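You operate a simulated robot arm through the tools that you are given. There is no shell and no other tool.

The job below is to be done with a simulated two-armed robot. You get a single attempt, and the scene is never put back.

Task
Pick up the white carton from the top of the steel bench with one hand, pass it to the other hand and put it on the top of the low table. Set down upright: carton.

It is judged by the outcome, as a careful person would: the job done as asked, and still so three seconds after it is handed in. It fails if anything else is knocked over, pushed out of place, dropped, spilled or broken.

Robot
Two 7-joint arms with three-finger grippers on one trunk, on a base that moves. Base frame: it is fixed to the floor where the robot stands at the start and does not move with it; the origin is under the middle of the robot, x ahead of it, y to its left, z up. Units: mm, rad, N and s.
The left shoulder is at the start at [42, 154, 1007], the right one opposite. With the tool pointing down near the work surface each hand reaches from about 100 to 600 mm from the robot's upright axis, wherever it stands, measured 20 degrees to its own side. Places, roughly: carton [-1250, 1750, 1000]; top of the low table [900, 800, 600]. Payload 2.69 kg a hand.
The TCP of each hand is the grasp point between the finger pads, 29 mm short of the fingertips. In the tool frame z runs along the fingers and y along their closing line. The gripper opens to 120 mm; its body begins 78 mm behind the TCP.
Orientation is that of the tool frame in the base frame, as a unit quaternion [w, x, y, z]. With the fingers straight down and closing along the base's y, the tool's x points along the base's -x, its y along +y and its z along -z.

Tools
- The arms move only by the tool play_rows. It takes "left_plan", "right_plan" or both (then of equal length, played together; a hand with none holds still); each is a list that holds one entry, the list of rows, each a list of 7 numbers: the closure, from 0 (fully open) to 1 (shut), then the shift along the tool's x, y, z in mm, then the turn, a rotation vector about the tool's x, y, z in rad. In form: [[[hand, tx, ty, tz, rx, ry, rz], ...]]. A call has 1 to 20 rows; each row shifts and turns the commanded pose from where the row before left it, along the tool's axes as they then stand. Each row takes 0.2 s and may step no farther than 50 mm and 0.15 rad from the row before; otherwise, or with a gripper value out of range, the whole call is refused. A pose out of reach is approached as far as the arm can. The call stops where the force on the tool passes 40 N (or 10 N more than at its start, if that is more) or the arm is blocked; 0.2 s more then pass. Each finger travels about 136.2 mm/s and halts on what it meets, pressing with about 21 N; the grip force reading is that of the motor and also rises with nothing between the fingers. The clock runs only during rows and for 0.2 s after the last one: add rows that do not move to give the fingers time. The reply holds the time, the measured pose of the TCP, the force on the tool along the base axes, the opening and the grip force, in the units named above and with some noise, with the torque about the TCP (base axes, N m) and any sound that the robot's microphone picked up, and new pictures: "pictures" is both (left out), scene, wrist or none (wrist: the cameras of the hands that moved).
- Cameras (640 x 400 px; columns grow to the right, rows downward): "scene" is now at [158.4, -2.4, 1182.5]; the picture's right is [-0.01, -1.00, 0.00], its down [-0.33, 0.00, -0.94] and it looks along [0.94, -0.01, -0.33] (base axes); focal length 278 px, centre (320, 200). "left" rides on the left gripper at [63, 0, -104] in its tool frame; the picture's right is [0.00, 1.00, 0.00], its down [-0.83, 0.00, -0.56] and it looks along [-0.56, 0.00, 0.83] (tool axes); focal length 275 px, centre (320, 200). "right" rides on the right gripper at [63, 0, -104] in its tool frame; the picture's right is [0.01, 1.00, 0.00], its down [-0.83, 0.00, -0.56] and it looks along [-0.56, 0.00, 0.83] (tool axes); focal length 275 px, centre (320, 200).
- lift_body(by): moves the trunk up (or, below 0, down) by that many mm; the arms and the scene camera ride with it, the base frame stays. It gives what a move gives, with no picture.
- drive_base(legs): drives the robot by 1 to 6 legs, each [ahead, left, turn to the left] in mm, mm and rad, along the robot's own axes; the way and the turn of a leg run together, so that a leg with both is an arc; at most 1500 mm and 3.142 rad a leg. The arms and the cameras ride along, it lands a little off, and it stops where it bumps. It gives what a move gives, and a new picture of the scene camera.
- pan_tilt(pan, tilt): turns the head with the scene camera to pan (to the left, within 1.396 rad either way) and tilt (down, from -0.506 to 1.204), counted from straight ahead of the robot (the tilt from the chest, where the trunk bows). It gives what a move gives, and a new picture of the scene camera.
- locate(camera, pixels): for up to 12 pixels [column, row] of the newest picture of that camera ("zoom" is the newest enlarged one), the place [x, y, z] in the base frame of the surface seen there, good to about 2 mm. It takes no simulated time.
- enlarge(camera, box): a new picture of the part [left, top, right, bottom] of that camera's present view, enlarged. It takes no simulated time.
- hand_in(): hands the job in; it is judged then, once.

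Unless the task says otherwise, let go and move clear before handing in.

The tools are called after ">>>" by a JSON object that holds its "fn" and its "kwargs". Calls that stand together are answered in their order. play_rows: Moves the arms, as the interface text tells. Its arguments: {"type":"object","properties":{"left_plan":{"type":"array","items":{"type":"array","items":{"type":"array","items":{"type":"number"}}}},"right_plan":{"type":"array","items":{"type":"array","items":{"type":"array","items":{"type":"number"}}}},"pictures":{"type":"string","enum":["both","scene","wrist","none"]}},"required":[]} The other tools are called the same way: lift_body (by) moves the trunk up or down; drive_base (legs) drives the base; pan_tilt (pan, tilt) turns the head that bears the scene camera; locate (camera, pixels) gives the place of the surface under pixels of a picture; enlarge (camera, box) takes an enlarged picture of a part of a camera's view; hand_in () hands the job in.

At the start:

```text
time_s: 0.0
left_eef_pos: [382.9, 135.1, 1101.3]
left_orientation: [0.0, 0.0, 1.0, 0.0]
left_force: [-0.6, 0.4, 0.4]
left_ft_torque: [0.0, 0.01, 0.01]
left_finger_gap: 120.0
left_grip_force: 0.2
right_eef_pos: [384.0, -133.5, 1091.4]
right_orientation: [0.001, 0.001, 1.0, 0.0]
right_force: [-0.4, 0.2, 0.3]
right_ft_torque: [-0.01, 0.02, 0.02]
right_finger_gap: 120.0
right_grip_force: 0.1
trunk travel left (down, up): [-375.0, 63.0]
robot x, y, heading: [-0.2, 0.1, 0.002]
head pan, tilt (commanded): [-0.012, 0.339]
```

scene: 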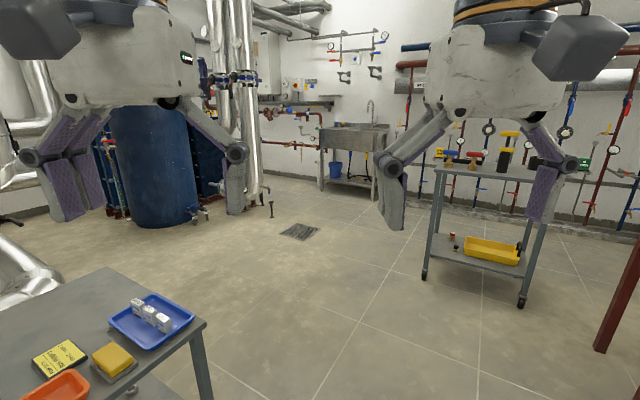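
right: 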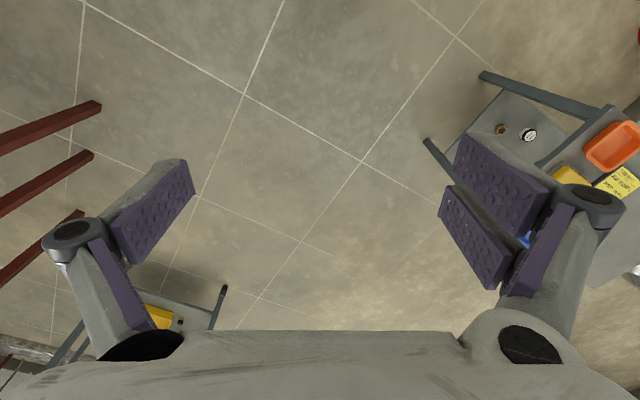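
left: 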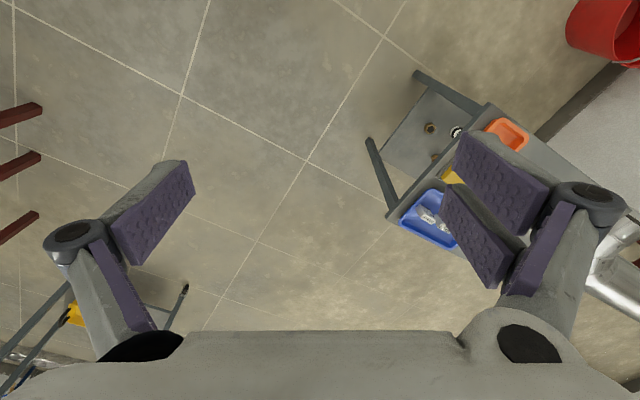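

The scene picture shows the low table at the lower left (blue tray near pixel 150,320), and the carton's bench is behind me to the left. I will first look at the low table, locating its surface points, then pan the head left.

>>> {"fn": "locate", "kwargs": {"camera": "scene", "pixels": [[150, 320], [60, 355], [112, 360], [200, 325], [108, 270], [60, 300], [180, 350], [20, 320], [68, 390], [130, 380]]}}

>>> {"fn": "pan_tilt", "kwargs": {"pan": 0.8, "tilt": 0.5}}

```text
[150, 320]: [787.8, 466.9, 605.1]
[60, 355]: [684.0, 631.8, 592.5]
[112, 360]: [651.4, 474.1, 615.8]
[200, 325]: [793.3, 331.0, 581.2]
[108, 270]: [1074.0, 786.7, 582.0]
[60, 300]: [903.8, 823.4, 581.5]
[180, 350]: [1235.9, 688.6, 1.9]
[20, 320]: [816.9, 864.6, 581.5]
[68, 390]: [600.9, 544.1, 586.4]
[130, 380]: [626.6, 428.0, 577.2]
```

```text
time_s: 1.1
left_eef_pos: [382.2, 135.8, 1101.2]
left_orientation: [0.0, 0.0, 1.0, 0.0]
left_force: [0.5, -0.8, -0.4]
left_ft_torque: [-0.01, -0.01, 0.0]
left_finger_gap: 120.1
left_grip_force: 0.0
right_eef_pos: [383.8, -131.8, 1092.4]
right_orientation: [0.0, 0.001, 1.0, 0.0]
right_force: [-0.4, -0.3, -0.1]
right_ft_torque: [0.02, -0.01, 0.01]
right_finger_gap: 119.9
right_grip_force: 0.0
trunk travel left (down, up): [-375.0, 63.0]
robot x, y, heading: [-1.4, 1.3, -0.003]
head pan, tilt (commanded): [0.799, 0.499]
```

scene: 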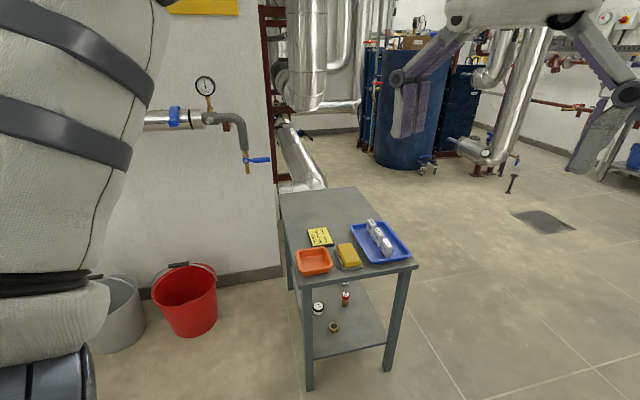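

The low table is now fully visible (corners near pixels 281,193; 356,187; 418,265; 300,278), holding a tray, sponge, orange box and a note. I'll locate its corners and the objects on it.

>>> {"fn": "locate", "kwargs": {"camera": "scene", "pixels": [[282, 195], [355, 189], [415, 264], [302, 285], [320, 210], [350, 210], [300, 240], [375, 217], [320, 238], [405, 262], [313, 262], [290, 225]]}}

>>> {"fn": "enlarge", "kwargs": {"camera": "scene", "box": [250, 170, 450, 295]}}

```text
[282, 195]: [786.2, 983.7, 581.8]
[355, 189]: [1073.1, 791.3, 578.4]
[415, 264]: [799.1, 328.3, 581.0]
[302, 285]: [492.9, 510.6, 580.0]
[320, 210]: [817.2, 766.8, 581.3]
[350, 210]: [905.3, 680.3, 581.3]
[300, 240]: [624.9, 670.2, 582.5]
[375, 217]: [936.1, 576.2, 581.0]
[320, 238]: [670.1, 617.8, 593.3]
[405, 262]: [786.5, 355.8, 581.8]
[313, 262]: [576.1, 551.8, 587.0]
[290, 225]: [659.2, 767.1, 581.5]
```

```text
3.20 times, centred on (350, 232) of scene
```

zoom: 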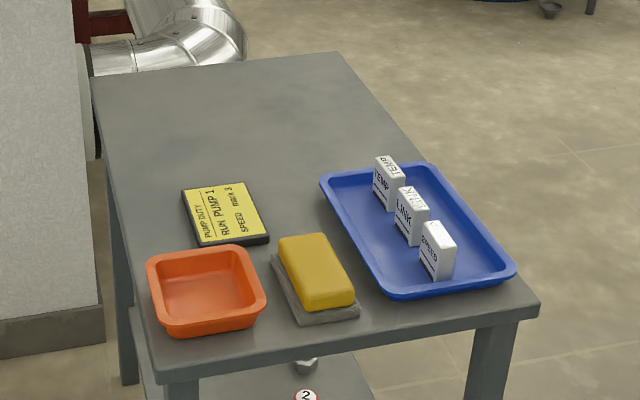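

The table top is at z≈581 with the far end (around [867, 781]) free. Before turning, I check clearance of the wall, pipe and buckets at the left (pixels 185,300; 255,160; 230,250).

>>> {"fn": "locate", "kwargs": {"camera": "scene", "pixels": [[185, 300], [258, 160], [230, 272], [120, 310], [160, 118], [270, 270], [205, 85], [230, 60]]}}

>>> {"fn": "pan_tilt", "kwargs": {"pan": 1.39, "tilt": 0.35}}

```text
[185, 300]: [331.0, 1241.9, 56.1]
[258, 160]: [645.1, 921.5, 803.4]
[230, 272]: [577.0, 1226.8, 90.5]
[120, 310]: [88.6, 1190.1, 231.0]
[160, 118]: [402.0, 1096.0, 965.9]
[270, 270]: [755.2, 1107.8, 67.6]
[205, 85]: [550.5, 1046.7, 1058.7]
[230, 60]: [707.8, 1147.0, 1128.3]
```

```text
time_s: 2.1
left_eef_pos: [382.1, 136.4, 1100.8]
left_orientation: [0.001, 0.001, 1.0, 0.0]
left_force: [0.3, -0.5, -0.4]
left_ft_torque: [-0.01, 0.0, 0.03]
left_finger_gap: 120.0
left_grip_force: 0.0
right_eef_pos: [383.2, -132.6, 1090.5]
right_orientation: [0.0, 0.001, 1.0, -0.001]
right_force: [0.2, -0.2, -0.3]
right_ft_torque: [-0.01, -0.01, 0.0]
right_finger_gap: 120.0
right_grip_force: 0.0
trunk travel left (down, up): [-375.0, 63.0]
robot x, y, heading: [-1.3, 2.1, 0.002]
head pan, tilt (commanded): [1.389, 0.351]
```

scene: 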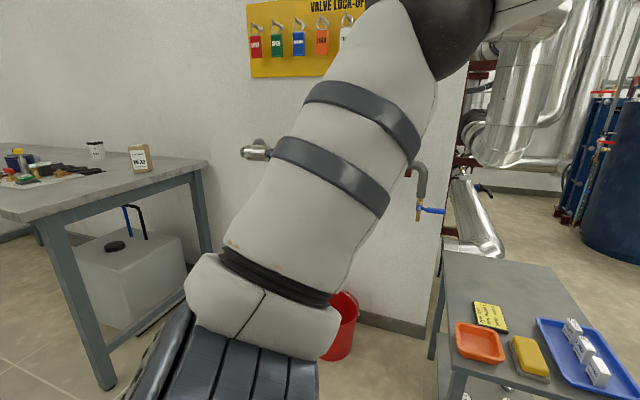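

A carton-like box is at pixel (140,158) on the bench with a white cup beside it at (96,150). I'll enlarge and locate them.

>>> {"fn": "locate", "kwargs": {"camera": "scene", "pixels": [[140, 158], [96, 150], [205, 165], [40, 215], [90, 160], [130, 175], [20, 165], [255, 152], [130, 270], [110, 380]]}}

>>> {"fn": "enlarge", "kwargs": {"camera": "scene", "box": [0, 110, 220, 248]}}

```text
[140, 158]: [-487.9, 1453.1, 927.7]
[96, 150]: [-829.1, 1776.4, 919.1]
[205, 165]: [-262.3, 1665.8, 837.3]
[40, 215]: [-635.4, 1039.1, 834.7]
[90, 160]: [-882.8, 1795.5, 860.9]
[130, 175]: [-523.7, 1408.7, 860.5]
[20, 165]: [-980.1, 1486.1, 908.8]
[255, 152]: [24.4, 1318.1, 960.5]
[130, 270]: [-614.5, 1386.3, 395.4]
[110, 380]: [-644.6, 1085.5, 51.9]
```

```text
2.90 times, centred on (110, 179) of scene
```

zoom: 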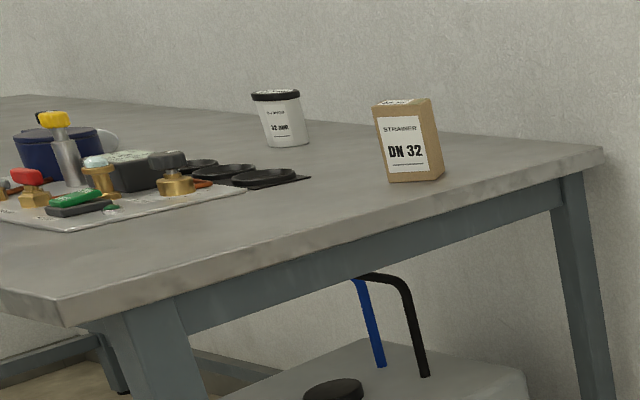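

The brown box (zoom pixel 410,145) is "DN 32", not white; the white carton should be further along the bench near [-1250, 1750]. I'll turn left in place and look at the bench.

>>> {"fn": "drive_base", "kwargs": {"legs": [[0, 0, 1.9]]}}

>>> {"fn": "pan_tilt", "kwargs": {"pan": 0.3, "tilt": 0.3}}

```text
time_s: 7.0
left_eef_pos: [-238.3, 328.7, 1101.1]
left_orientation: [0.0, 0.801, -0.599, 0.001]
left_force: [-0.9, -0.6, 0.5]
left_ft_torque: [0.0, 0.02, -0.02]
left_finger_gap: 119.9
left_grip_force: 0.0
right_eef_pos: [17.8, 406.6, 1091.7]
right_orientation: [0.0, 0.8, -0.6, -0.001]
right_force: [0.4, -0.2, 0.7]
right_ft_torque: [0.0, 0.01, 0.01]
right_finger_gap: 119.6
right_grip_force: 0.0
trunk travel left (down, up): [-375.0, 63.0]
robot x, y, heading: [2.4, -4.3, 1.858]
head pan, tilt (commanded): [1.389, 0.351]
```

scene: 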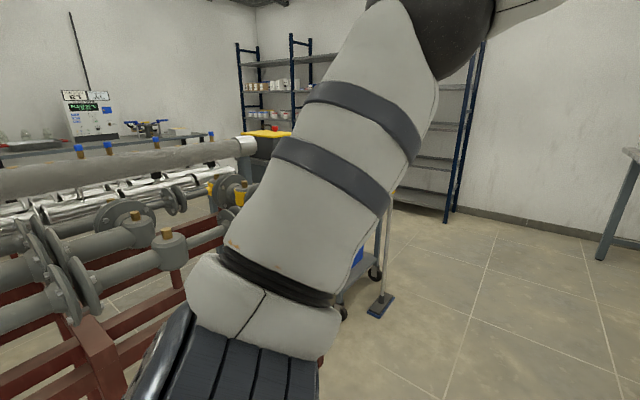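

```text
time_s: 8.3
left_eef_pos: [-237.1, 328.4, 1102.1]
left_orientation: [0.0, 0.801, -0.599, 0.0]
left_force: [-0.2, 0.5, 0.4]
left_ft_torque: [0.01, 0.0, -0.01]
left_finger_gap: 120.0
left_grip_force: 0.2
right_eef_pos: [19.0, 406.0, 1091.8]
right_orientation: [-0.002, 0.8, -0.599, -0.001]
right_force: [1.1, -1.1, 0.5]
right_ft_torque: [0.01, -0.01, -0.05]
right_finger_gap: 120.1
right_grip_force: 0.1
trunk travel left (down, up): [-375.0, 63.0]
robot x, y, heading: [1.2, 3.4, 1.859]
head pan, tilt (commanded): [0.3, 0.3]
```

scene: 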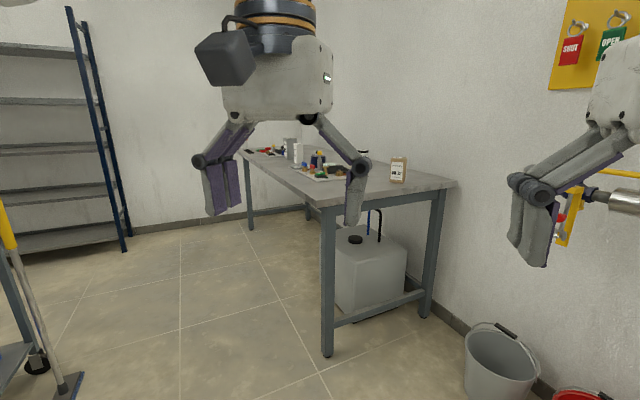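

The bench is seen between the grippers with a white box at about pixel (296,150) and open floor in front of it. I'll enlarge and locate the bench edge and floor points.

>>> {"fn": "locate", "kwargs": {"camera": "scene", "pixels": [[325, 205], [245, 155], [296, 150], [250, 150], [455, 185], [180, 320], [330, 355], [120, 245], [70, 385], [250, 228]]}}

>>> {"fn": "enlarge", "kwargs": {"camera": "scene", "box": [230, 120, 390, 220]}}

```text
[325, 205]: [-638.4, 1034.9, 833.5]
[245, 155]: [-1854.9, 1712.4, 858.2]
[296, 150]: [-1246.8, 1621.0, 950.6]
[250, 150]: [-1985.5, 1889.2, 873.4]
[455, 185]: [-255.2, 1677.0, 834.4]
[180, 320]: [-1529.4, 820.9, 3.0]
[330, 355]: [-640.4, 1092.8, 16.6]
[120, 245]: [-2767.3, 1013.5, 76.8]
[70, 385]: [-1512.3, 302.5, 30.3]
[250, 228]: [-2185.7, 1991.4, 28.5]
```

```text
4.00 times, centred on (310, 170) of scene
```

zoom: 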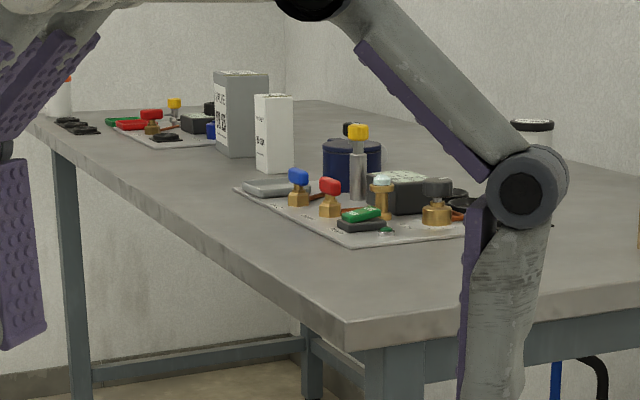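

The white carton is at zoom pixel (273,133), around [-1247, 1621], next to a grey carton. Before driving across I check obstacles left of my path (trolley, broom, pipe rack) by panning left.

>>> {"fn": "pan_tilt", "kwargs": {"pan": 1.0, "tilt": 0.5}}

```text
time_s: 9.4
left_eef_pos: [-238.7, 329.5, 1099.7]
left_orientation: [0.0, 0.801, -0.599, 0.0]
left_force: [0.0, -0.1, -0.2]
left_ft_torque: [-0.02, -0.04, -0.02]
left_finger_gap: 120.2
left_grip_force: 0.1
right_eef_pos: [18.4, 405.9, 1091.1]
right_orientation: [-0.001, 0.8, -0.6, 0.0]
right_force: [0.0, -0.4, -0.2]
right_ft_torque: [0.04, 0.01, -0.01]
right_finger_gap: 119.8
right_grip_force: 0.1
trunk travel left (down, up): [-375.0, 63.0]
robot x, y, heading: [-1.9, -1.1, 1.862]
head pan, tilt (commanded): [1.0, 0.499]
```

scene: 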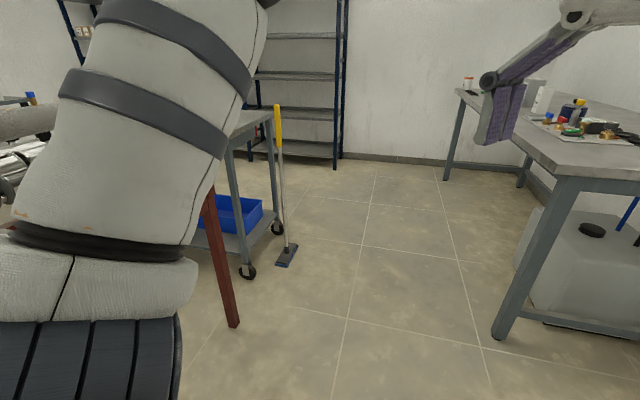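

>>> {"fn": "locate", "kwargs": {"camera": "scene", "pixels": [[233, 325], [288, 258], [248, 272], [276, 115], [212, 200], [498, 335], [360, 250], [235, 140], [278, 225]]}}

```text
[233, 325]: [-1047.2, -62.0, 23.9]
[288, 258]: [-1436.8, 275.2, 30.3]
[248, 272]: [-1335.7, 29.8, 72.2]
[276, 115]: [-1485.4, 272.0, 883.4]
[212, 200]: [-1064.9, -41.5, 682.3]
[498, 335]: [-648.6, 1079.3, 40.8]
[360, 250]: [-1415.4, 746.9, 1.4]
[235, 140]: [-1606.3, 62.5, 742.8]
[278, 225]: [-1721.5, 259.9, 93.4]
```

The path towards [-1604, 1019] passes more than 500 mm from both the broom (pixel 288,258 at [-1437, 275]) and the bench corner. I drive there facing the travel direction, then turn to face the bench.

>>> {"fn": "drive_base", "kwargs": {"legs": [[0, 0, 0.72], [950, 0, 0], [900, 0, 0]]}}

>>> {"fn": "drive_base", "kwargs": {"legs": [[0, 0, -1.54]]}}

>>> {"fn": "pan_tilt", "kwargs": {"pan": 0.0, "tilt": 0.5}}

```text
time_s: 20.5
left_eef_pos: [-1921.6, 1091.9, 1099.8]
left_orientation: [-0.001, 0.957, -0.292, 0.0]
left_force: [-0.6, 0.3, 0.3]
left_ft_torque: [-0.01, 0.0, 0.01]
left_finger_gap: 120.2
left_grip_force: 0.0
right_eef_pos: [-1774.8, 1316.0, 1091.0]
right_orientation: [0.0, 0.957, -0.291, 0.0]
right_force: [0.1, 0.0, -0.2]
right_ft_torque: [-0.03, -0.03, 0.01]
right_finger_gap: 120.0
right_grip_force: 0.1
trunk travel left (down, up): [-375.0, 63.0]
robot x, y, heading: [-1529.0, 992.9, 2.549]
head pan, tilt (commanded): [1.0, 0.499]
```

scene: 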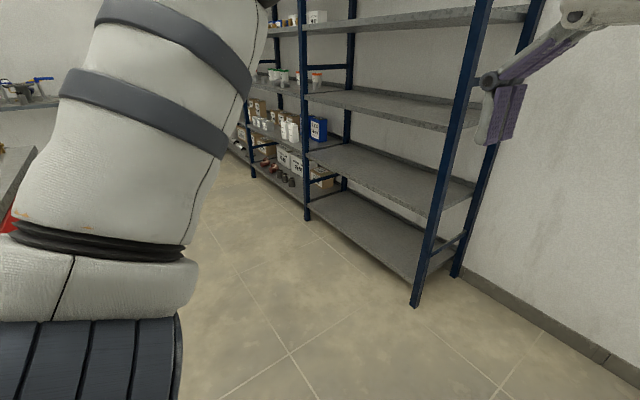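

```text
time_s: 24.7
left_eef_pos: [-1429.5, 1385.2, 1100.8]
left_orientation: [0.001, -0.474, 0.88, 0.0]
left_force: [-0.3, -0.2, -0.3]
left_ft_torque: [0.01, -0.03, 0.0]
left_finger_gap: 119.9
left_grip_force: 0.1
right_eef_pos: [-1206.8, 1240.0, 1091.5]
right_orientation: [0.001, -0.472, 0.881, 0.001]
right_force: [0.0, -0.1, 0.0]
right_ft_torque: [0.01, 0.0, -0.01]
right_finger_gap: 120.0
right_grip_force: 0.0
trunk travel left (down, up): [-375.0, 63.0]
robot x, y, heading: [-1527.7, 988.7, 0.989]
head pan, tilt (commanded): [1.0, 0.499]
```

scene: 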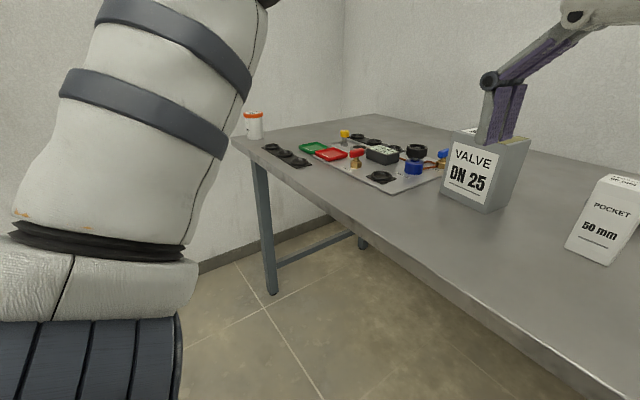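

```text
time_s: 26.0
left_eef_pos: [-1429.6, 1385.9, 1101.6]
left_orientation: [0.0, -0.474, 0.881, 0.0]
left_force: [-0.5, 0.6, 0.3]
left_ft_torque: [-0.01, -0.03, 0.01]
left_finger_gap: 119.7
left_grip_force: 0.1
right_eef_pos: [-1207.0, 1239.8, 1091.6]
right_orientation: [0.001, -0.473, 0.881, 0.0]
right_force: [-0.4, 0.3, 0.2]
right_ft_torque: [0.0, 0.0, 0.01]
right_finger_gap: 119.9
right_grip_force: 0.0
trunk travel left (down, up): [-375.0, 63.0]
robot x, y, heading: [-1526.9, 993.6, 0.987]
head pan, tilt (commanded): [0.0, 0.499]
```

scene: 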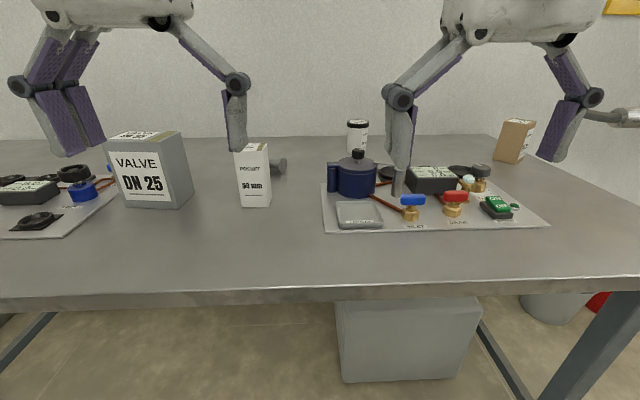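

The white "POCKET 50 mm" carton is at pixel (254,175) between the grey DN 25 box (150,170) and the navy pot/tray (355,178). I'll enlarge it and locate its edges.

>>> {"fn": "enlarge", "kwargs": {"camera": "scene", "box": [200, 120, 360, 220]}}

>>> {"fn": "locate", "kwargs": {"camera": "scene", "pixels": [[237, 150], [266, 148], [240, 205], [269, 204], [254, 180], [190, 200], [183, 135], [335, 225], [280, 165], [250, 145], [262, 144], [300, 297]]}}

```text
4.00 times, centred on (280, 170) of scene
```

zoom: 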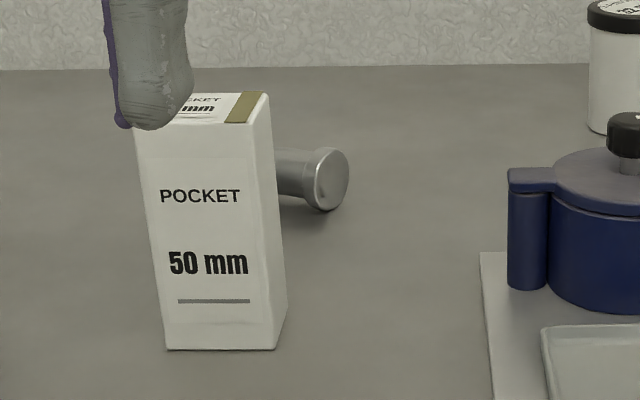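

```text
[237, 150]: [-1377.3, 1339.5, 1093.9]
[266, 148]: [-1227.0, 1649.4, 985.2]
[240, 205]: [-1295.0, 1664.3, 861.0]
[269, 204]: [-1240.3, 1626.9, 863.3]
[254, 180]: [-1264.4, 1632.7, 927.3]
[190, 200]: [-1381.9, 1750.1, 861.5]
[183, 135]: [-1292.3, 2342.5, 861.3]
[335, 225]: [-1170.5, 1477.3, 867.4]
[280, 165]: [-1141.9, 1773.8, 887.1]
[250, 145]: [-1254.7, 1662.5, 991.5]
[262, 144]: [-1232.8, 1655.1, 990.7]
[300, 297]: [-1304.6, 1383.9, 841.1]
```

The carton is about 66 mm wide with its top near z≈991, with a steel part lying behind it (zoom pixel 325,178). I'll locate its corners precisely on the zoomed picture.

>>> {"fn": "locate", "kwargs": {"camera": "zoom", "pixels": [[145, 150], [245, 140], [168, 340], [268, 340], [262, 100], [240, 100], [200, 112], [280, 310], [265, 200], [200, 365], [275, 215], [330, 175]]}}

>>> {"fn": "play_rows", "kwargs": {"left_plan": [[[0, 0, 0, 0, 0, 0, 0]]], "right_plan": [[[0, 0, 0, 0, 0, 0, 0]]]}}

```text
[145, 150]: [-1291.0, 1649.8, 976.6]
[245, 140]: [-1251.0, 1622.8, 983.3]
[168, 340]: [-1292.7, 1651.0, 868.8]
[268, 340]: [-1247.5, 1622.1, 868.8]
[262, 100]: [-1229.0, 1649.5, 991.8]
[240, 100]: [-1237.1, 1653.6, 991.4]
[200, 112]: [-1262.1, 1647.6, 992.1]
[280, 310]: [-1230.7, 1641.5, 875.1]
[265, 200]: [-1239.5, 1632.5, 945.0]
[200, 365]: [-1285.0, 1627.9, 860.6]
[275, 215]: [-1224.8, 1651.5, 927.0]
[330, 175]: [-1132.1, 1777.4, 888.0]
```

```text
time_s: 26.4
left_eef_pos: [-1430.6, 1386.7, 1101.2]
left_orientation: [0.0, -0.475, 0.88, 0.001]
left_force: [-0.2, 0.3, 0.2]
left_ft_torque: [-0.01, -0.01, -0.01]
left_finger_gap: 120.0
left_grip_force: 0.1
right_eef_pos: [-1206.4, 1239.4, 1091.6]
right_orientation: [0.0, -0.474, 0.88, 0.0]
right_force: [0.5, -0.1, -0.2]
right_ft_torque: [-0.02, 0.01, -0.01]
right_finger_gap: 120.0
right_grip_force: 0.0
trunk travel left (down, up): [-375.0, 63.0]
robot x, y, heading: [-1529.8, 991.2, 0.983]
head pan, tilt (commanded): [0.0, 0.499]
```

scene: 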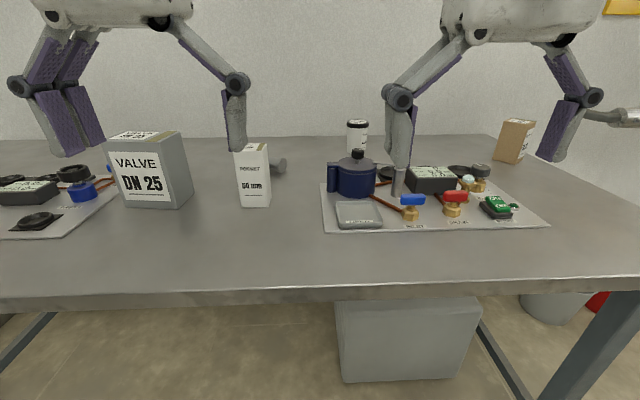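
right: 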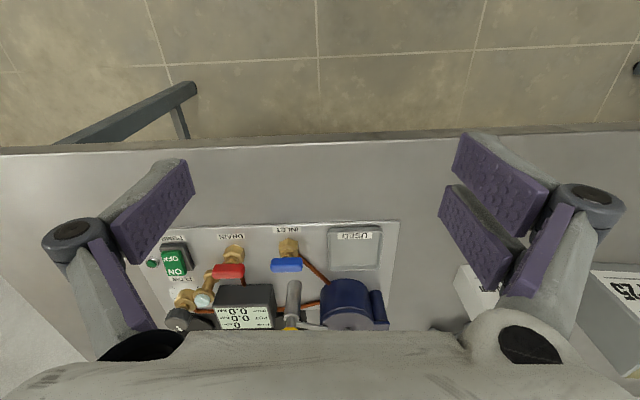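
left: 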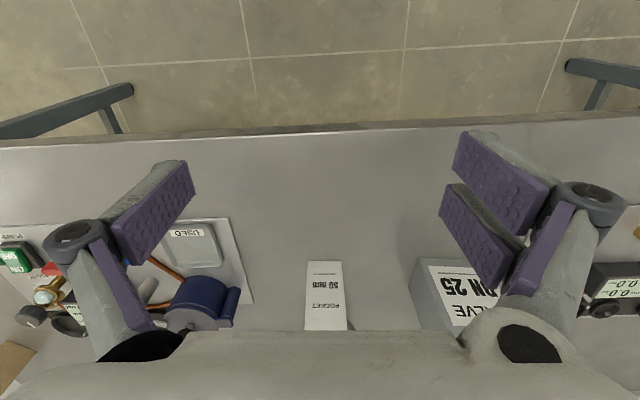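

The carton (about 59 × 39 × 131 mm, front centre ≈[-1269, 1636], top z≈991, bench z≈861) lies 316 mm ahead and nearly in line with the left hand; neighbours are over 140 mm away to each side. I'll tilt the left hand forward (about 30° below horizontal) while moving ahead, so the right hand can later take the carton from above.

>>> {"fn": "play_rows", "kwargs": {"left_plan": [[[0.1, -30, 0.4, 14, 0, -0.149, 0], [0.15, -27.6, 0.4, 18.3, 0, -0.149, 0], [0.15, -24.5, 0.4, 22.2, 0, -0.149, 0], [0.15, -20.9, 0.4, 25.7, 0, -0.149, 0], [0.15, -16.9, 0.4, 28.5, 0, -0.149, 0], [0.15, -12.4, 0.4, 30.7, 0, -0.149, 0], [0.15, -7.7, 0.2, 32.2, 0, -0.149, 0], [0.15, 0, 0, 0, 0, 0, 0]]]}}

```text
time_s: 28.2
left_eef_pos: [-1316.4, 1563.8, 1001.4]
left_orientation: [0.44, -0.41, 0.764, 0.235]
left_force: [0.4, -0.6, 0.9]
left_ft_torque: [-0.01, -0.02, 0.04]
left_finger_gap: 101.6
left_grip_force: 0.0
right_eef_pos: [-1206.8, 1240.4, 1092.3]
right_orientation: [0.001, -0.474, 0.881, 0.001]
right_force: [-0.2, -0.3, -0.3]
right_ft_torque: [0.01, -0.04, 0.03]
right_finger_gap: 120.4
right_grip_force: 0.0
trunk travel left (down, up): [-375.0, 63.0]
robot x, y, heading: [-1531.6, 988.0, 0.99]
head pan, tilt (commanded): [0.0, 0.499]
```

scene: 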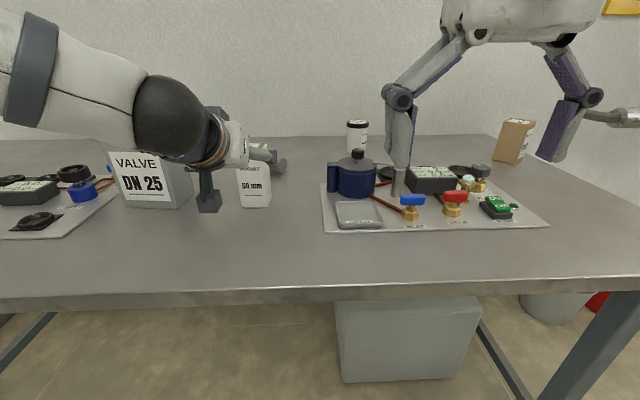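
left: 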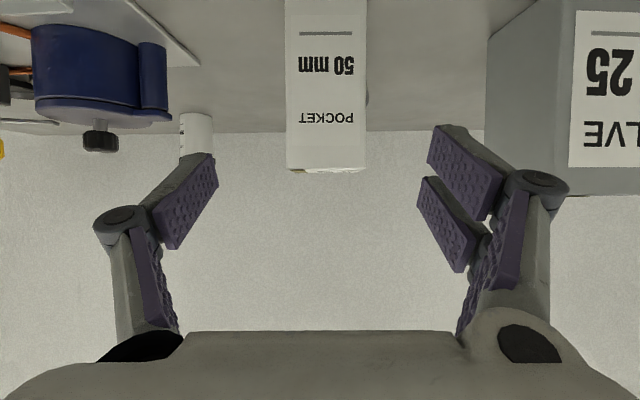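

The left wrist picture shows the carton centred near column 326 between the open fingers, upright and clear. I'll locate its faces with the left camera.

>>> {"fn": "locate", "kwargs": {"camera": "left", "pixels": [[291, 160], [360, 160], [289, 60], [362, 60], [290, 10], [364, 10], [325, 120], [366, 90], [285, 172], [195, 130], [488, 130], [240, 90]]}}

>>> {"fn": "enlarge", "kwargs": {"camera": "left", "box": [240, 0, 400, 180]}}

```text
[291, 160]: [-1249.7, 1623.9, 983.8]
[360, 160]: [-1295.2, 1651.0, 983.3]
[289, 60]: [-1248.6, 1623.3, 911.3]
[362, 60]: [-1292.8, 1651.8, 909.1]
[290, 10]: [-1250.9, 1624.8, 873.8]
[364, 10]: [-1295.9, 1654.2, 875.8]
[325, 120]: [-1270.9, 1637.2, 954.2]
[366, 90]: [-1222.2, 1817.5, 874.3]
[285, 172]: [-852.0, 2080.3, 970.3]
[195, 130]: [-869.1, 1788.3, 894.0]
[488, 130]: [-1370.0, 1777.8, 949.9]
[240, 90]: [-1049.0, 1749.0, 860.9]
```

```text
2.22 times, centred on (320, 90) of left
```

zoom: 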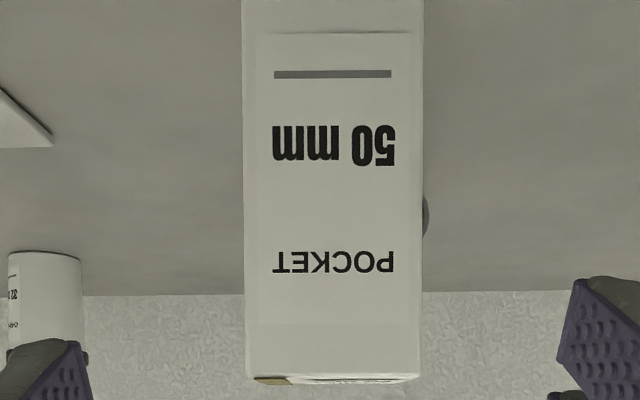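

The left camera puts the carton's centre at about [-1260, 1654], 106 mm ahead and 3 mm left of the TCP, with matching yaw. I'll lower to the approach line and advance along the tool axis, stopping short for a check.

>>> {"fn": "play_rows", "kwargs": {"left_plan": [[[0.15, 15.2, 1.45, 20.2, 0, 0, 0], [0.15, 15.2, 1.45, 20.2, 0, 0, 0], [0.15, 0, 0, 20, 0, 0, 0], [0.15, 0, 0, 20, 0, 0, 0], [0.15, 0, 0, 15, 0, 0, 0], [0.15, 0, 0, 0, 0, 0, 0]]]}}

```text
time_s: 29.6
left_eef_pos: [-1281.2, 1621.0, 926.5]
left_orientation: [0.438, -0.411, 0.763, 0.236]
left_force: [-0.2, 0.1, 0.7]
left_ft_torque: [0.03, -0.01, 0.0]
left_finger_gap: 101.8
left_grip_force: 0.1
right_eef_pos: [-1206.9, 1238.8, 1092.2]
right_orientation: [0.0, -0.474, 0.881, 0.001]
right_force: [-0.5, -0.7, -0.5]
right_ft_torque: [-0.01, -0.03, -0.04]
right_finger_gap: 120.1
right_grip_force: 0.0
trunk travel left (down, up): [-375.0, 63.0]
robot x, y, heading: [-1525.7, 989.3, 0.989]
head pan, tilt (commanded): [0.0, 0.499]
```

scene: 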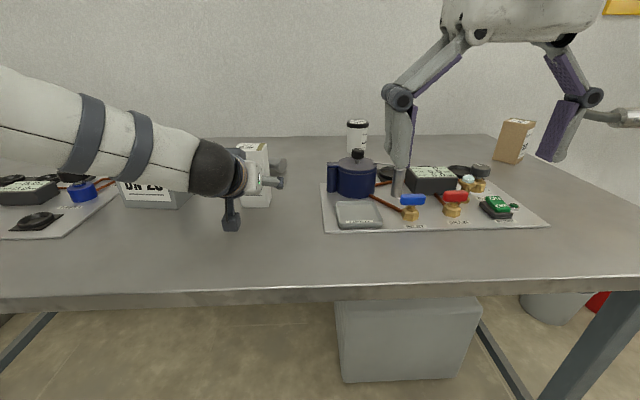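
left: 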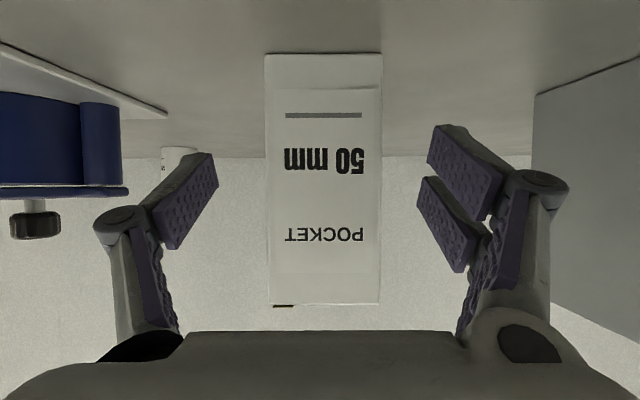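

The carton is centred between the fingers (columns 267–382 versus finger tips at about 217 and 418). I check the clearance of the camera block under the hand (scene pixel 231,228) before the final 45 mm.

>>> {"fn": "locate", "kwargs": {"camera": "scene", "pixels": [[231, 229], [231, 220], [223, 229], [239, 229], [230, 205]]}}

>>> {"fn": "enlarge", "kwargs": {"camera": "scene", "box": [170, 120, 330, 240]}}

```text
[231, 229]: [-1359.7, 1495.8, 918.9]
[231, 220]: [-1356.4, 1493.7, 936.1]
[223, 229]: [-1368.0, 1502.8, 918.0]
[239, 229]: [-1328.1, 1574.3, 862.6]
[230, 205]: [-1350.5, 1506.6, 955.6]
```

```text
3.33 times, centred on (250, 180) of scene
```

zoom: 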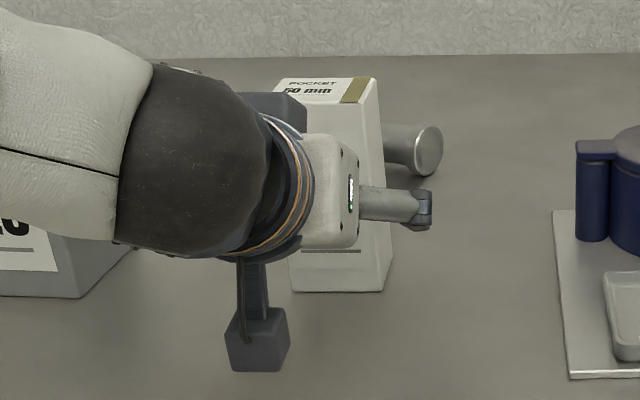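

The camera block's bottom is at z≈917, leaving over 30 mm after the last descent, so I advance 45 mm and close the fingers on the carton.

>>> {"fn": "play_rows", "kwargs": {"left_plan": [[[0.15, 0, 0, 15, 0, 0, 0], [0.15, 0, 0, 15, 0, 0, 0], [0.15, 0, 0, 14, 0, 0, 0], [0.15, 0, 0, 0, 0, 0, 0]]]}}

```text
time_s: 30.6
left_eef_pos: [-1261.5, 1652.5, 904.3]
left_orientation: [0.438, -0.411, 0.763, 0.236]
left_force: [-0.2, 0.2, -0.5]
left_ft_torque: [0.0, -0.01, -0.01]
left_finger_gap: 102.3
left_grip_force: 0.0
right_eef_pos: [-1206.4, 1239.5, 1091.9]
right_orientation: [0.001, -0.474, 0.881, 0.001]
right_force: [0.3, 1.0, 0.4]
right_ft_torque: [0.02, 0.02, 0.01]
right_finger_gap: 120.0
right_grip_force: 0.1
trunk travel left (down, up): [-375.0, 63.0]
robot x, y, heading: [-1525.8, 989.8, 0.986]
head pan, tilt (commanded): [0.0, 0.499]
```

scene: 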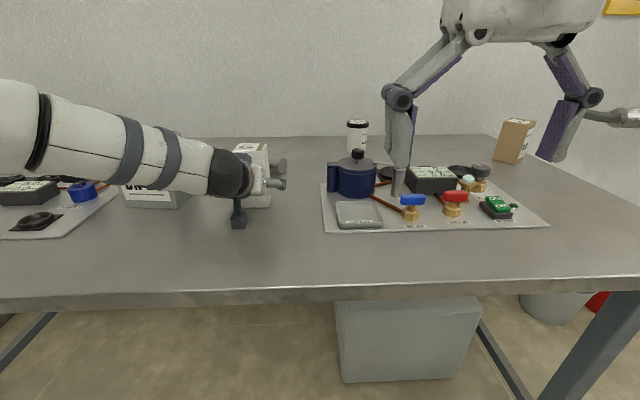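
left: 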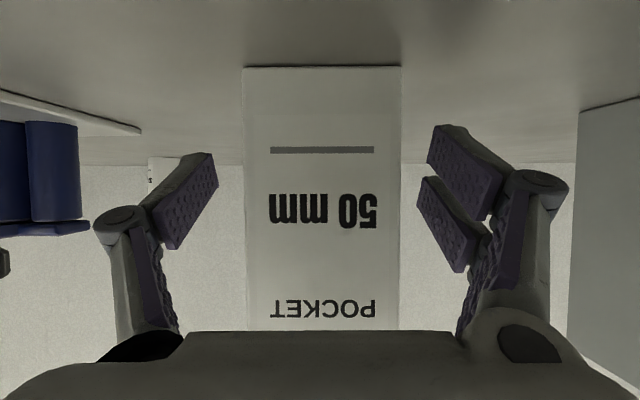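

The TCP sits at the carton's centre at z=904 and there's no contact force. Now I close the fingers in steps.

>>> {"fn": "play_rows", "kwargs": {"left_plan": [[[0.35, 0, 0, 0, 0, 0, 0], [0.45, 0, 0, 0, 0, 0, 0], [0.52, 0, 0, 0, 0, 0, 0], [0.6, 0, 0, 0, 0, 0, 0], [0.8, 0, 0, 0, 0, 0, 0], [1, 0, 0, 0, 0, 0, 0], [1, 0, 0, 0, 0, 0, 0]]]}}

```text
time_s: 32.2
left_eef_pos: [-1259.8, 1652.6, 905.7]
left_orientation: [0.439, -0.41, 0.763, 0.236]
left_force: [0.0, -0.4, 1.0]
left_ft_torque: [0.05, 0.07, 0.04]
left_finger_gap: 59.5
left_grip_force: 20.9
right_eef_pos: [-1206.2, 1240.1, 1091.5]
right_orientation: [0.0, -0.473, 0.881, 0.0]
right_force: [0.3, 0.0, -0.1]
right_ft_torque: [-0.04, -0.01, -0.01]
right_finger_gap: 120.1
right_grip_force: 0.1
trunk travel left (down, up): [-375.0, 63.0]
robot x, y, heading: [-1525.4, 993.0, 0.987]
head pan, tilt (commanded): [0.0, 0.499]
```

scene: 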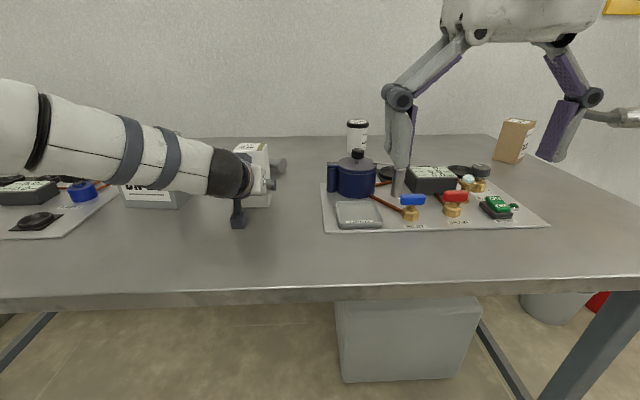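
left: 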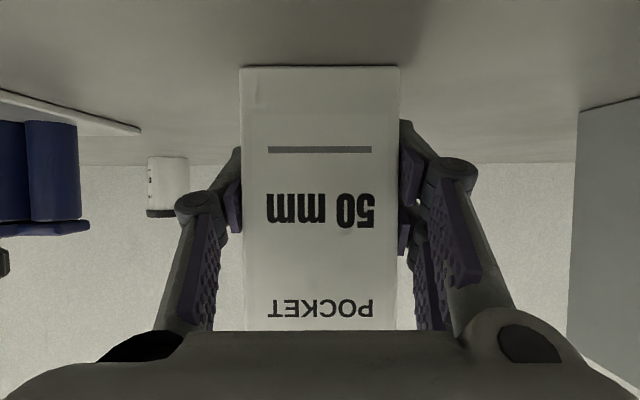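

The fingers stopped at 59.5 mm on the carton with 20.9 N grip. I'll lift straight up by about 90 mm gently.

>>> {"fn": "play_rows", "kwargs": {"left_plan": [[[1, -4.3, 0, -2.5, 0, 0, 0], [1, -8.6, 0, -5.0, 0, 0, 0], [1, -12.9, 0, -7.5, 0, 0, 0], [1, -17.2, 0, -10.1, 0, 0, 0], [1, -17.2, 0, -10.1, 0, 0, 0], [1, -17.2, 0, -10.1, 0, 0, 0], [1, 0, 0, 0, 0, 0, 0]]]}}

```text
time_s: 33.8
left_eef_pos: [-1261.7, 1651.3, 995.7]
left_orientation: [0.439, -0.411, 0.763, 0.236]
left_force: [0.5, 0.9, -1.1]
left_ft_torque: [-0.02, -0.01, 0.0]
left_finger_gap: 59.3
left_grip_force: 21.3
right_eef_pos: [-1205.8, 1240.7, 1091.1]
right_orientation: [0.001, -0.473, 0.881, 0.0]
right_force: [1.2, -0.9, 0.5]
right_ft_torque: [0.03, 0.01, -0.02]
right_finger_gap: 120.1
right_grip_force: 0.0
trunk travel left (down, up): [-375.0, 63.0]
robot x, y, heading: [-1529.7, 995.0, 0.991]
head pan, tilt (commanded): [0.0, 0.499]
```

scene: 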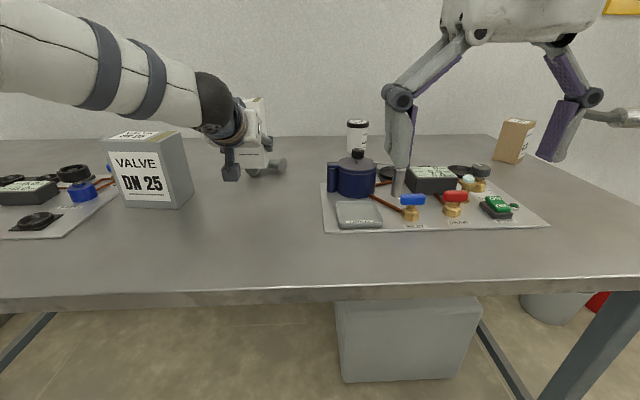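
left: 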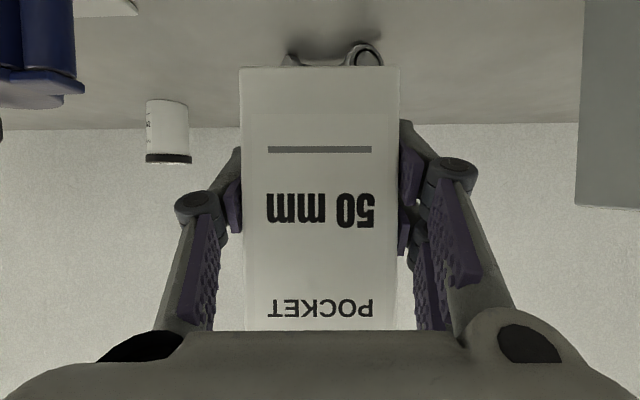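

The carton is lifted (finger gap 59.3 mm, steel pocket part remains at the bench, pixel 335,50 in the left view). I'll raise it a bit more and then back the robot away from the bench for the hand-over.

>>> {"fn": "play_rows", "kwargs": {"left_plan": [[[1, -17.2, 0, -10.1, 0, 0, 0], [1, -17.2, 0, -10.1, 0, 0, 0], [1, 0, 0, 0, 0, 0, 0]]], "pictures": "none"}}

>>> {"fn": "drive_base", "kwargs": {"legs": [[-300, 0, 0]]}}

```text
time_s: 34.6
left_eef_pos: [-1261.4, 1651.2, 1036.0]
left_orientation: [0.439, -0.41, 0.764, 0.236]
left_force: [-0.1, 0.2, -1.4]
left_ft_torque: [-0.03, -0.04, 0.0]
left_finger_gap: 59.6
left_grip_force: 21.2
right_eef_pos: [-1206.0, 1239.7, 1091.9]
right_orientation: [0.001, -0.473, 0.881, 0.001]
right_force: [0.1, -0.1, -0.1]
right_ft_torque: [0.03, -0.01, -0.02]
right_finger_gap: 120.1
right_grip_force: 0.1
trunk travel left (down, up): [-375.0, 63.0]
robot x, y, heading: [-1528.7, 994.0, 0.992]
head pan, tilt (commanded): [0.0, 0.499]
```

```text
time_s: 36.6
left_eef_pos: [-1423.6, 1400.6, 1036.1]
left_orientation: [0.439, -0.41, 0.764, 0.235]
left_force: [0.0, 0.3, -0.4]
left_ft_torque: [-0.03, 0.02, 0.03]
left_finger_gap: 59.6
left_grip_force: 21.4
right_eef_pos: [-1370.2, 988.6, 1091.4]
right_orientation: [0.0, -0.472, 0.882, 0.0]
right_force: [0.6, -1.2, -0.7]
right_ft_torque: [0.01, -0.01, 0.0]
right_finger_gap: 120.1
right_grip_force: 0.1
trunk travel left (down, up): [-375.0, 63.0]
robot x, y, heading: [-1695.7, 743.2, 0.984]
head pan, tilt (commanded): [0.0, 0.499]
```

scene: 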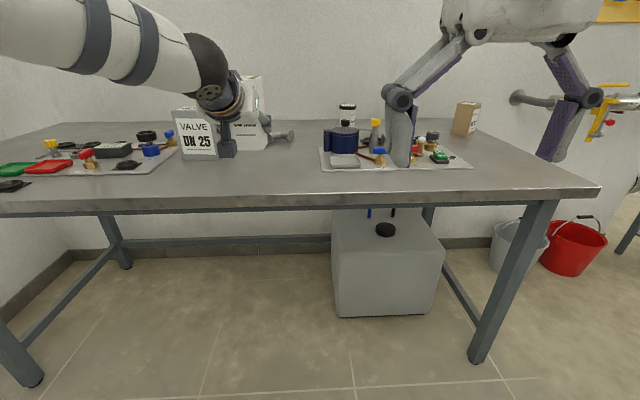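

The robot backed off cleanly with the carton still held. Next I move the right hand up and over the hand-over point (500 ahead, 40 right) and turn it to match the planned carton yaw.

>>> {"fn": "play_rows", "kwargs": {"right_plan": [[[0, 0, 0, -34, 0, 0, 0], [0, 0, 0, -34, 0, 0, 0], [0, -28.9, 24, 0, 0, 0, 0], [0, -28.9, 24, 0, 0, 0, 0], [0, -28.9, 24, 0, 0, 0, 0], [0, -28.9, 24, 0, 0, 0, 0], [0, 0, 0, 0, 0, 0, 0.1], [0, 0, 0, 0, 0, 0, 0.1], [0, 0, 0, 0, 0, 0, 0.1], [0, 0, 0, 0, 0, 0, 0.1], [0, 0, 0, 0, 0, 0, 0.1], [0, 0, 0, 0, 0, 0, 0]]]}}

```text
time_s: 39.2
left_eef_pos: [-1423.9, 1401.2, 1035.6]
left_orientation: [0.439, -0.41, 0.764, 0.236]
left_force: [-0.3, 0.2, -0.9]
left_ft_torque: [0.02, 0.03, 0.0]
left_finger_gap: 59.5
left_grip_force: 21.3
right_eef_pos: [-1373.3, 1072.7, 1142.3]
right_orientation: [0.002, -0.238, 0.971, 0.002]
right_force: [-0.5, 0.4, -0.3]
right_ft_torque: [0.01, -0.03, 0.01]
right_finger_gap: 119.8
right_grip_force: 0.0
right hand out of reach, approached as far as the arm can: row 2, 4, 5, 6
trunk travel left (down, up): [-375.0, 63.0]
robot x, y, heading: [-1691.4, 744.8, 0.979]
head pan, tilt (commanded): [0.0, 0.499]
```

scene: 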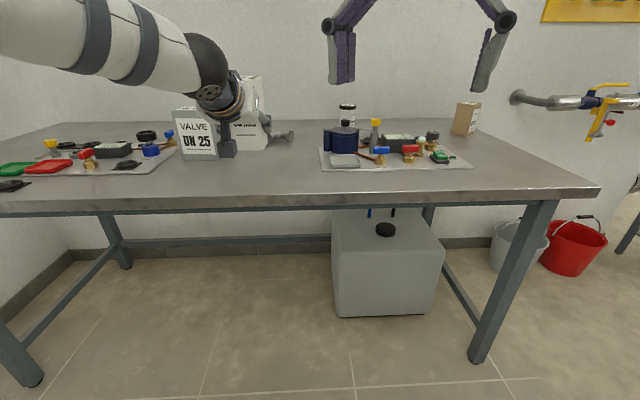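
right: 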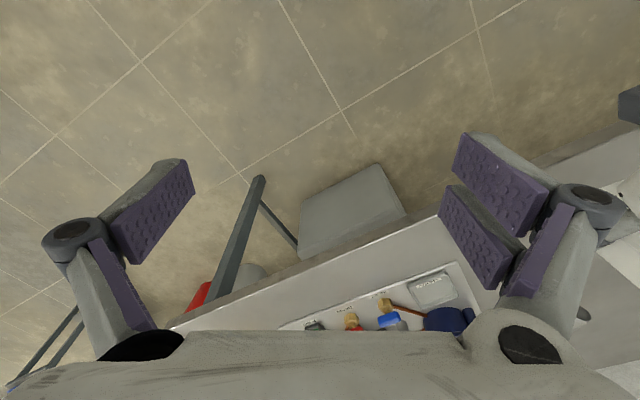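

The right hand is out of reach that high (stopped at about 449 ahead, z=1142), so I'll do the hand-over lower. I lower the right hand first and see where it comes to rest.

>>> {"fn": "play_rows", "kwargs": {"right_plan": [[[0, 0, 0, 40, 0, 0, 0], [0, 0, 0, 40, 0, 0, 0], [0, 0, 0, 0, 0, 0, 0]]], "pictures": "none"}}

```text
time_s: 40.0
left_eef_pos: [-1423.7, 1401.3, 1036.1]
left_orientation: [0.439, -0.41, 0.764, 0.236]
left_force: [0.3, -0.2, -1.1]
left_ft_torque: [-0.04, 0.02, 0.0]
left_finger_gap: 59.7
left_grip_force: 20.7
right_eef_pos: [-1376.5, 1074.1, 1063.5]
right_orientation: [0.0, -0.238, 0.971, 0.002]
right_force: [0.2, -0.6, -0.1]
right_ft_torque: [0.0, 0.03, -0.01]
right_finger_gap: 119.8
right_grip_force: 0.0
trunk travel left (down, up): [-375.0, 63.0]
robot x, y, heading: [-1695.3, 742.6, 0.983]
head pan, tilt (commanded): [0.0, 0.499]
```

The right hand now rests at z≈1063 about 452 ahead. I bring the carton with the left hand under it to about [-1382, 1105, 905], turning 0.5 rad to the right, while the right hand rises 40 mm to stay clear.

>>> {"fn": "play_rows", "kwargs": {"left_plan": [[[1, 25.1, -22, -14.1, 0.0864, 0, 0.0503], [1, 23.9, -24.4, -12.1, 0.0864, 0, 0.0503], [1, 22.6, -26.5, -9.9, 0.0864, 0, 0.0503], [1, 21.3, -28.35, -7.5, 0.0864, 0, 0.0503], [1, 19.8, -29.9, -5.0, 0.0864, 0, 0.0503], [1, 18.25, -31.2, -2.35, 0, 0, 0], [1, 0, 0, 0, 0, 0, 0]]], "right_plan": [[[0, 0, 0, -20, 0, 0, 0], [0, 0, 0, -20, 0, 0, 0], [0, 0, 0, 0, 0, 0, 0], [0, 0, 0, 0, 0, 0, 0], [0, 0, 0, 0, 0, 0, 0], [0, 0, 0, 0, 0, 0, 0], [0, 0, 0, 0, 0, 0, 0]]]}}

```text
time_s: 41.6
left_eef_pos: [-1389.0, 1223.7, 960.2]
left_orientation: [0.487, -0.231, 0.832, 0.129]
left_force: [0.1, -0.5, 0.1]
left_ft_torque: [-0.03, 0.01, 0.01]
left_finger_gap: 0.1
left_grip_force: 21.0
left hand out of reach, approached as far as the arm can: row 3
right_eef_pos: [-1375.4, 1073.8, 1104.4]
right_orientation: [0.001, -0.238, 0.971, 0.001]
right_force: [-1.4, -0.5, 0.2]
right_ft_torque: [-0.02, 0.0, 0.0]
right_finger_gap: 119.8
right_grip_force: 0.1
trunk travel left (down, up): [-375.0, 63.0]
robot x, y, heading: [-1692.8, 737.4, 0.98]
head pan, tilt (commanded): [0.0, 0.499]
```

scene: 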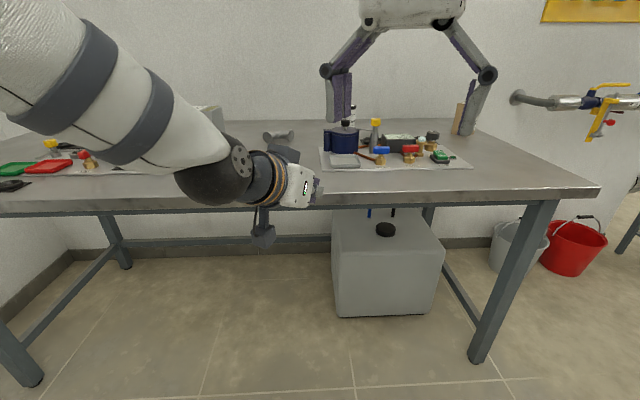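
right: 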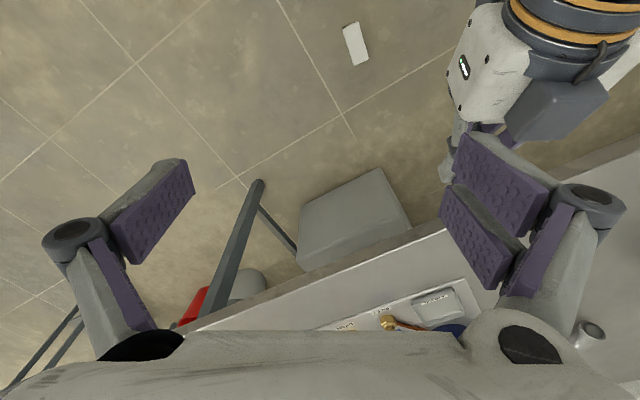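
left: 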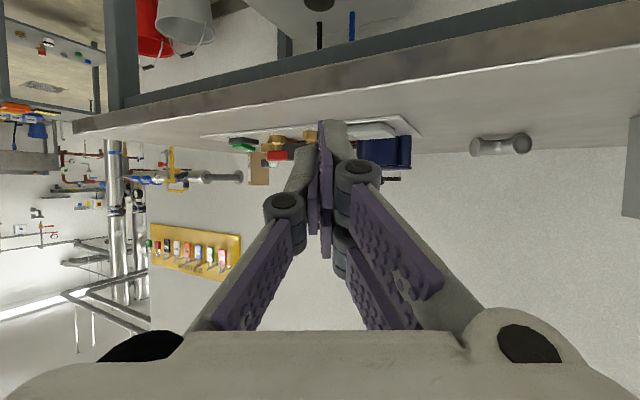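

Bad news: the left finger gap reads 0.1 mm – the carton slipped out when the left arm hit its reach limit in row 3, and a white box lies on the floor at right-camera pixel (355,45). I'll locate it and look.

>>> {"fn": "locate", "kwargs": {"camera": "right", "pixels": [[355, 45], [345, 28], [362, 24], [348, 65], [368, 60]]}}

>>> {"fn": "enlarge", "kwargs": {"camera": "right", "box": [300, 0, 420, 90]}}

>>> {"fn": "pan_tilt", "kwargs": {"pan": 0.0, "tilt": 1.2}}

```text
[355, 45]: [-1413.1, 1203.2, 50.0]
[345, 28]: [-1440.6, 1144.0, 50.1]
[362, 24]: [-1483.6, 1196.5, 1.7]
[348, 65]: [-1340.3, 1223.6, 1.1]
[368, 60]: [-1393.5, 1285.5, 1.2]
```

```text
4.44 times, centred on (360, 45) of right
```

zoom: 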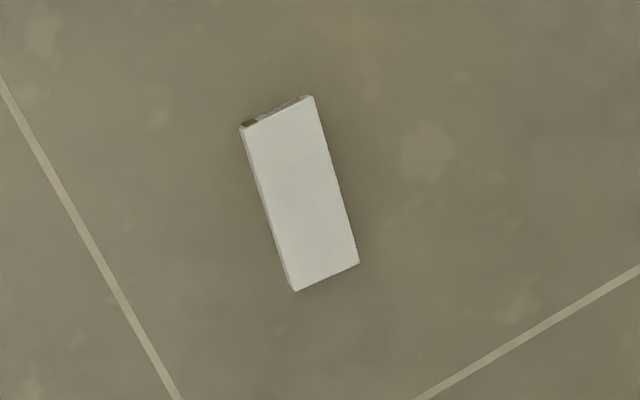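

```text
time_s: 42.7
left_eef_pos: [-1389.2, 1225.5, 958.4]
left_orientation: [0.487, -0.23, 0.832, 0.128]
left_force: [-0.1, 0.7, 0.5]
left_ft_torque: [0.01, -0.04, -0.02]
left_finger_gap: 0.0
left_grip_force: 21.0
right_eef_pos: [-1375.4, 1073.9, 1104.2]
right_orientation: [0.001, -0.238, 0.971, 0.002]
right_force: [0.0, -0.1, -0.1]
right_ft_torque: [-0.03, -0.01, 0.0]
right_finger_gap: 120.2
right_grip_force: 0.1
trunk travel left (down, up): [-375.0, 63.0]
robot x, y, heading: [-1695.8, 743.4, 0.985]
head pan, tilt (commanded): [0.0, 1.201]
```

scene: 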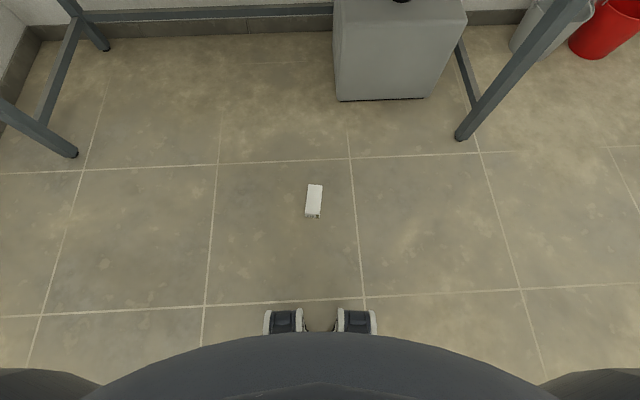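

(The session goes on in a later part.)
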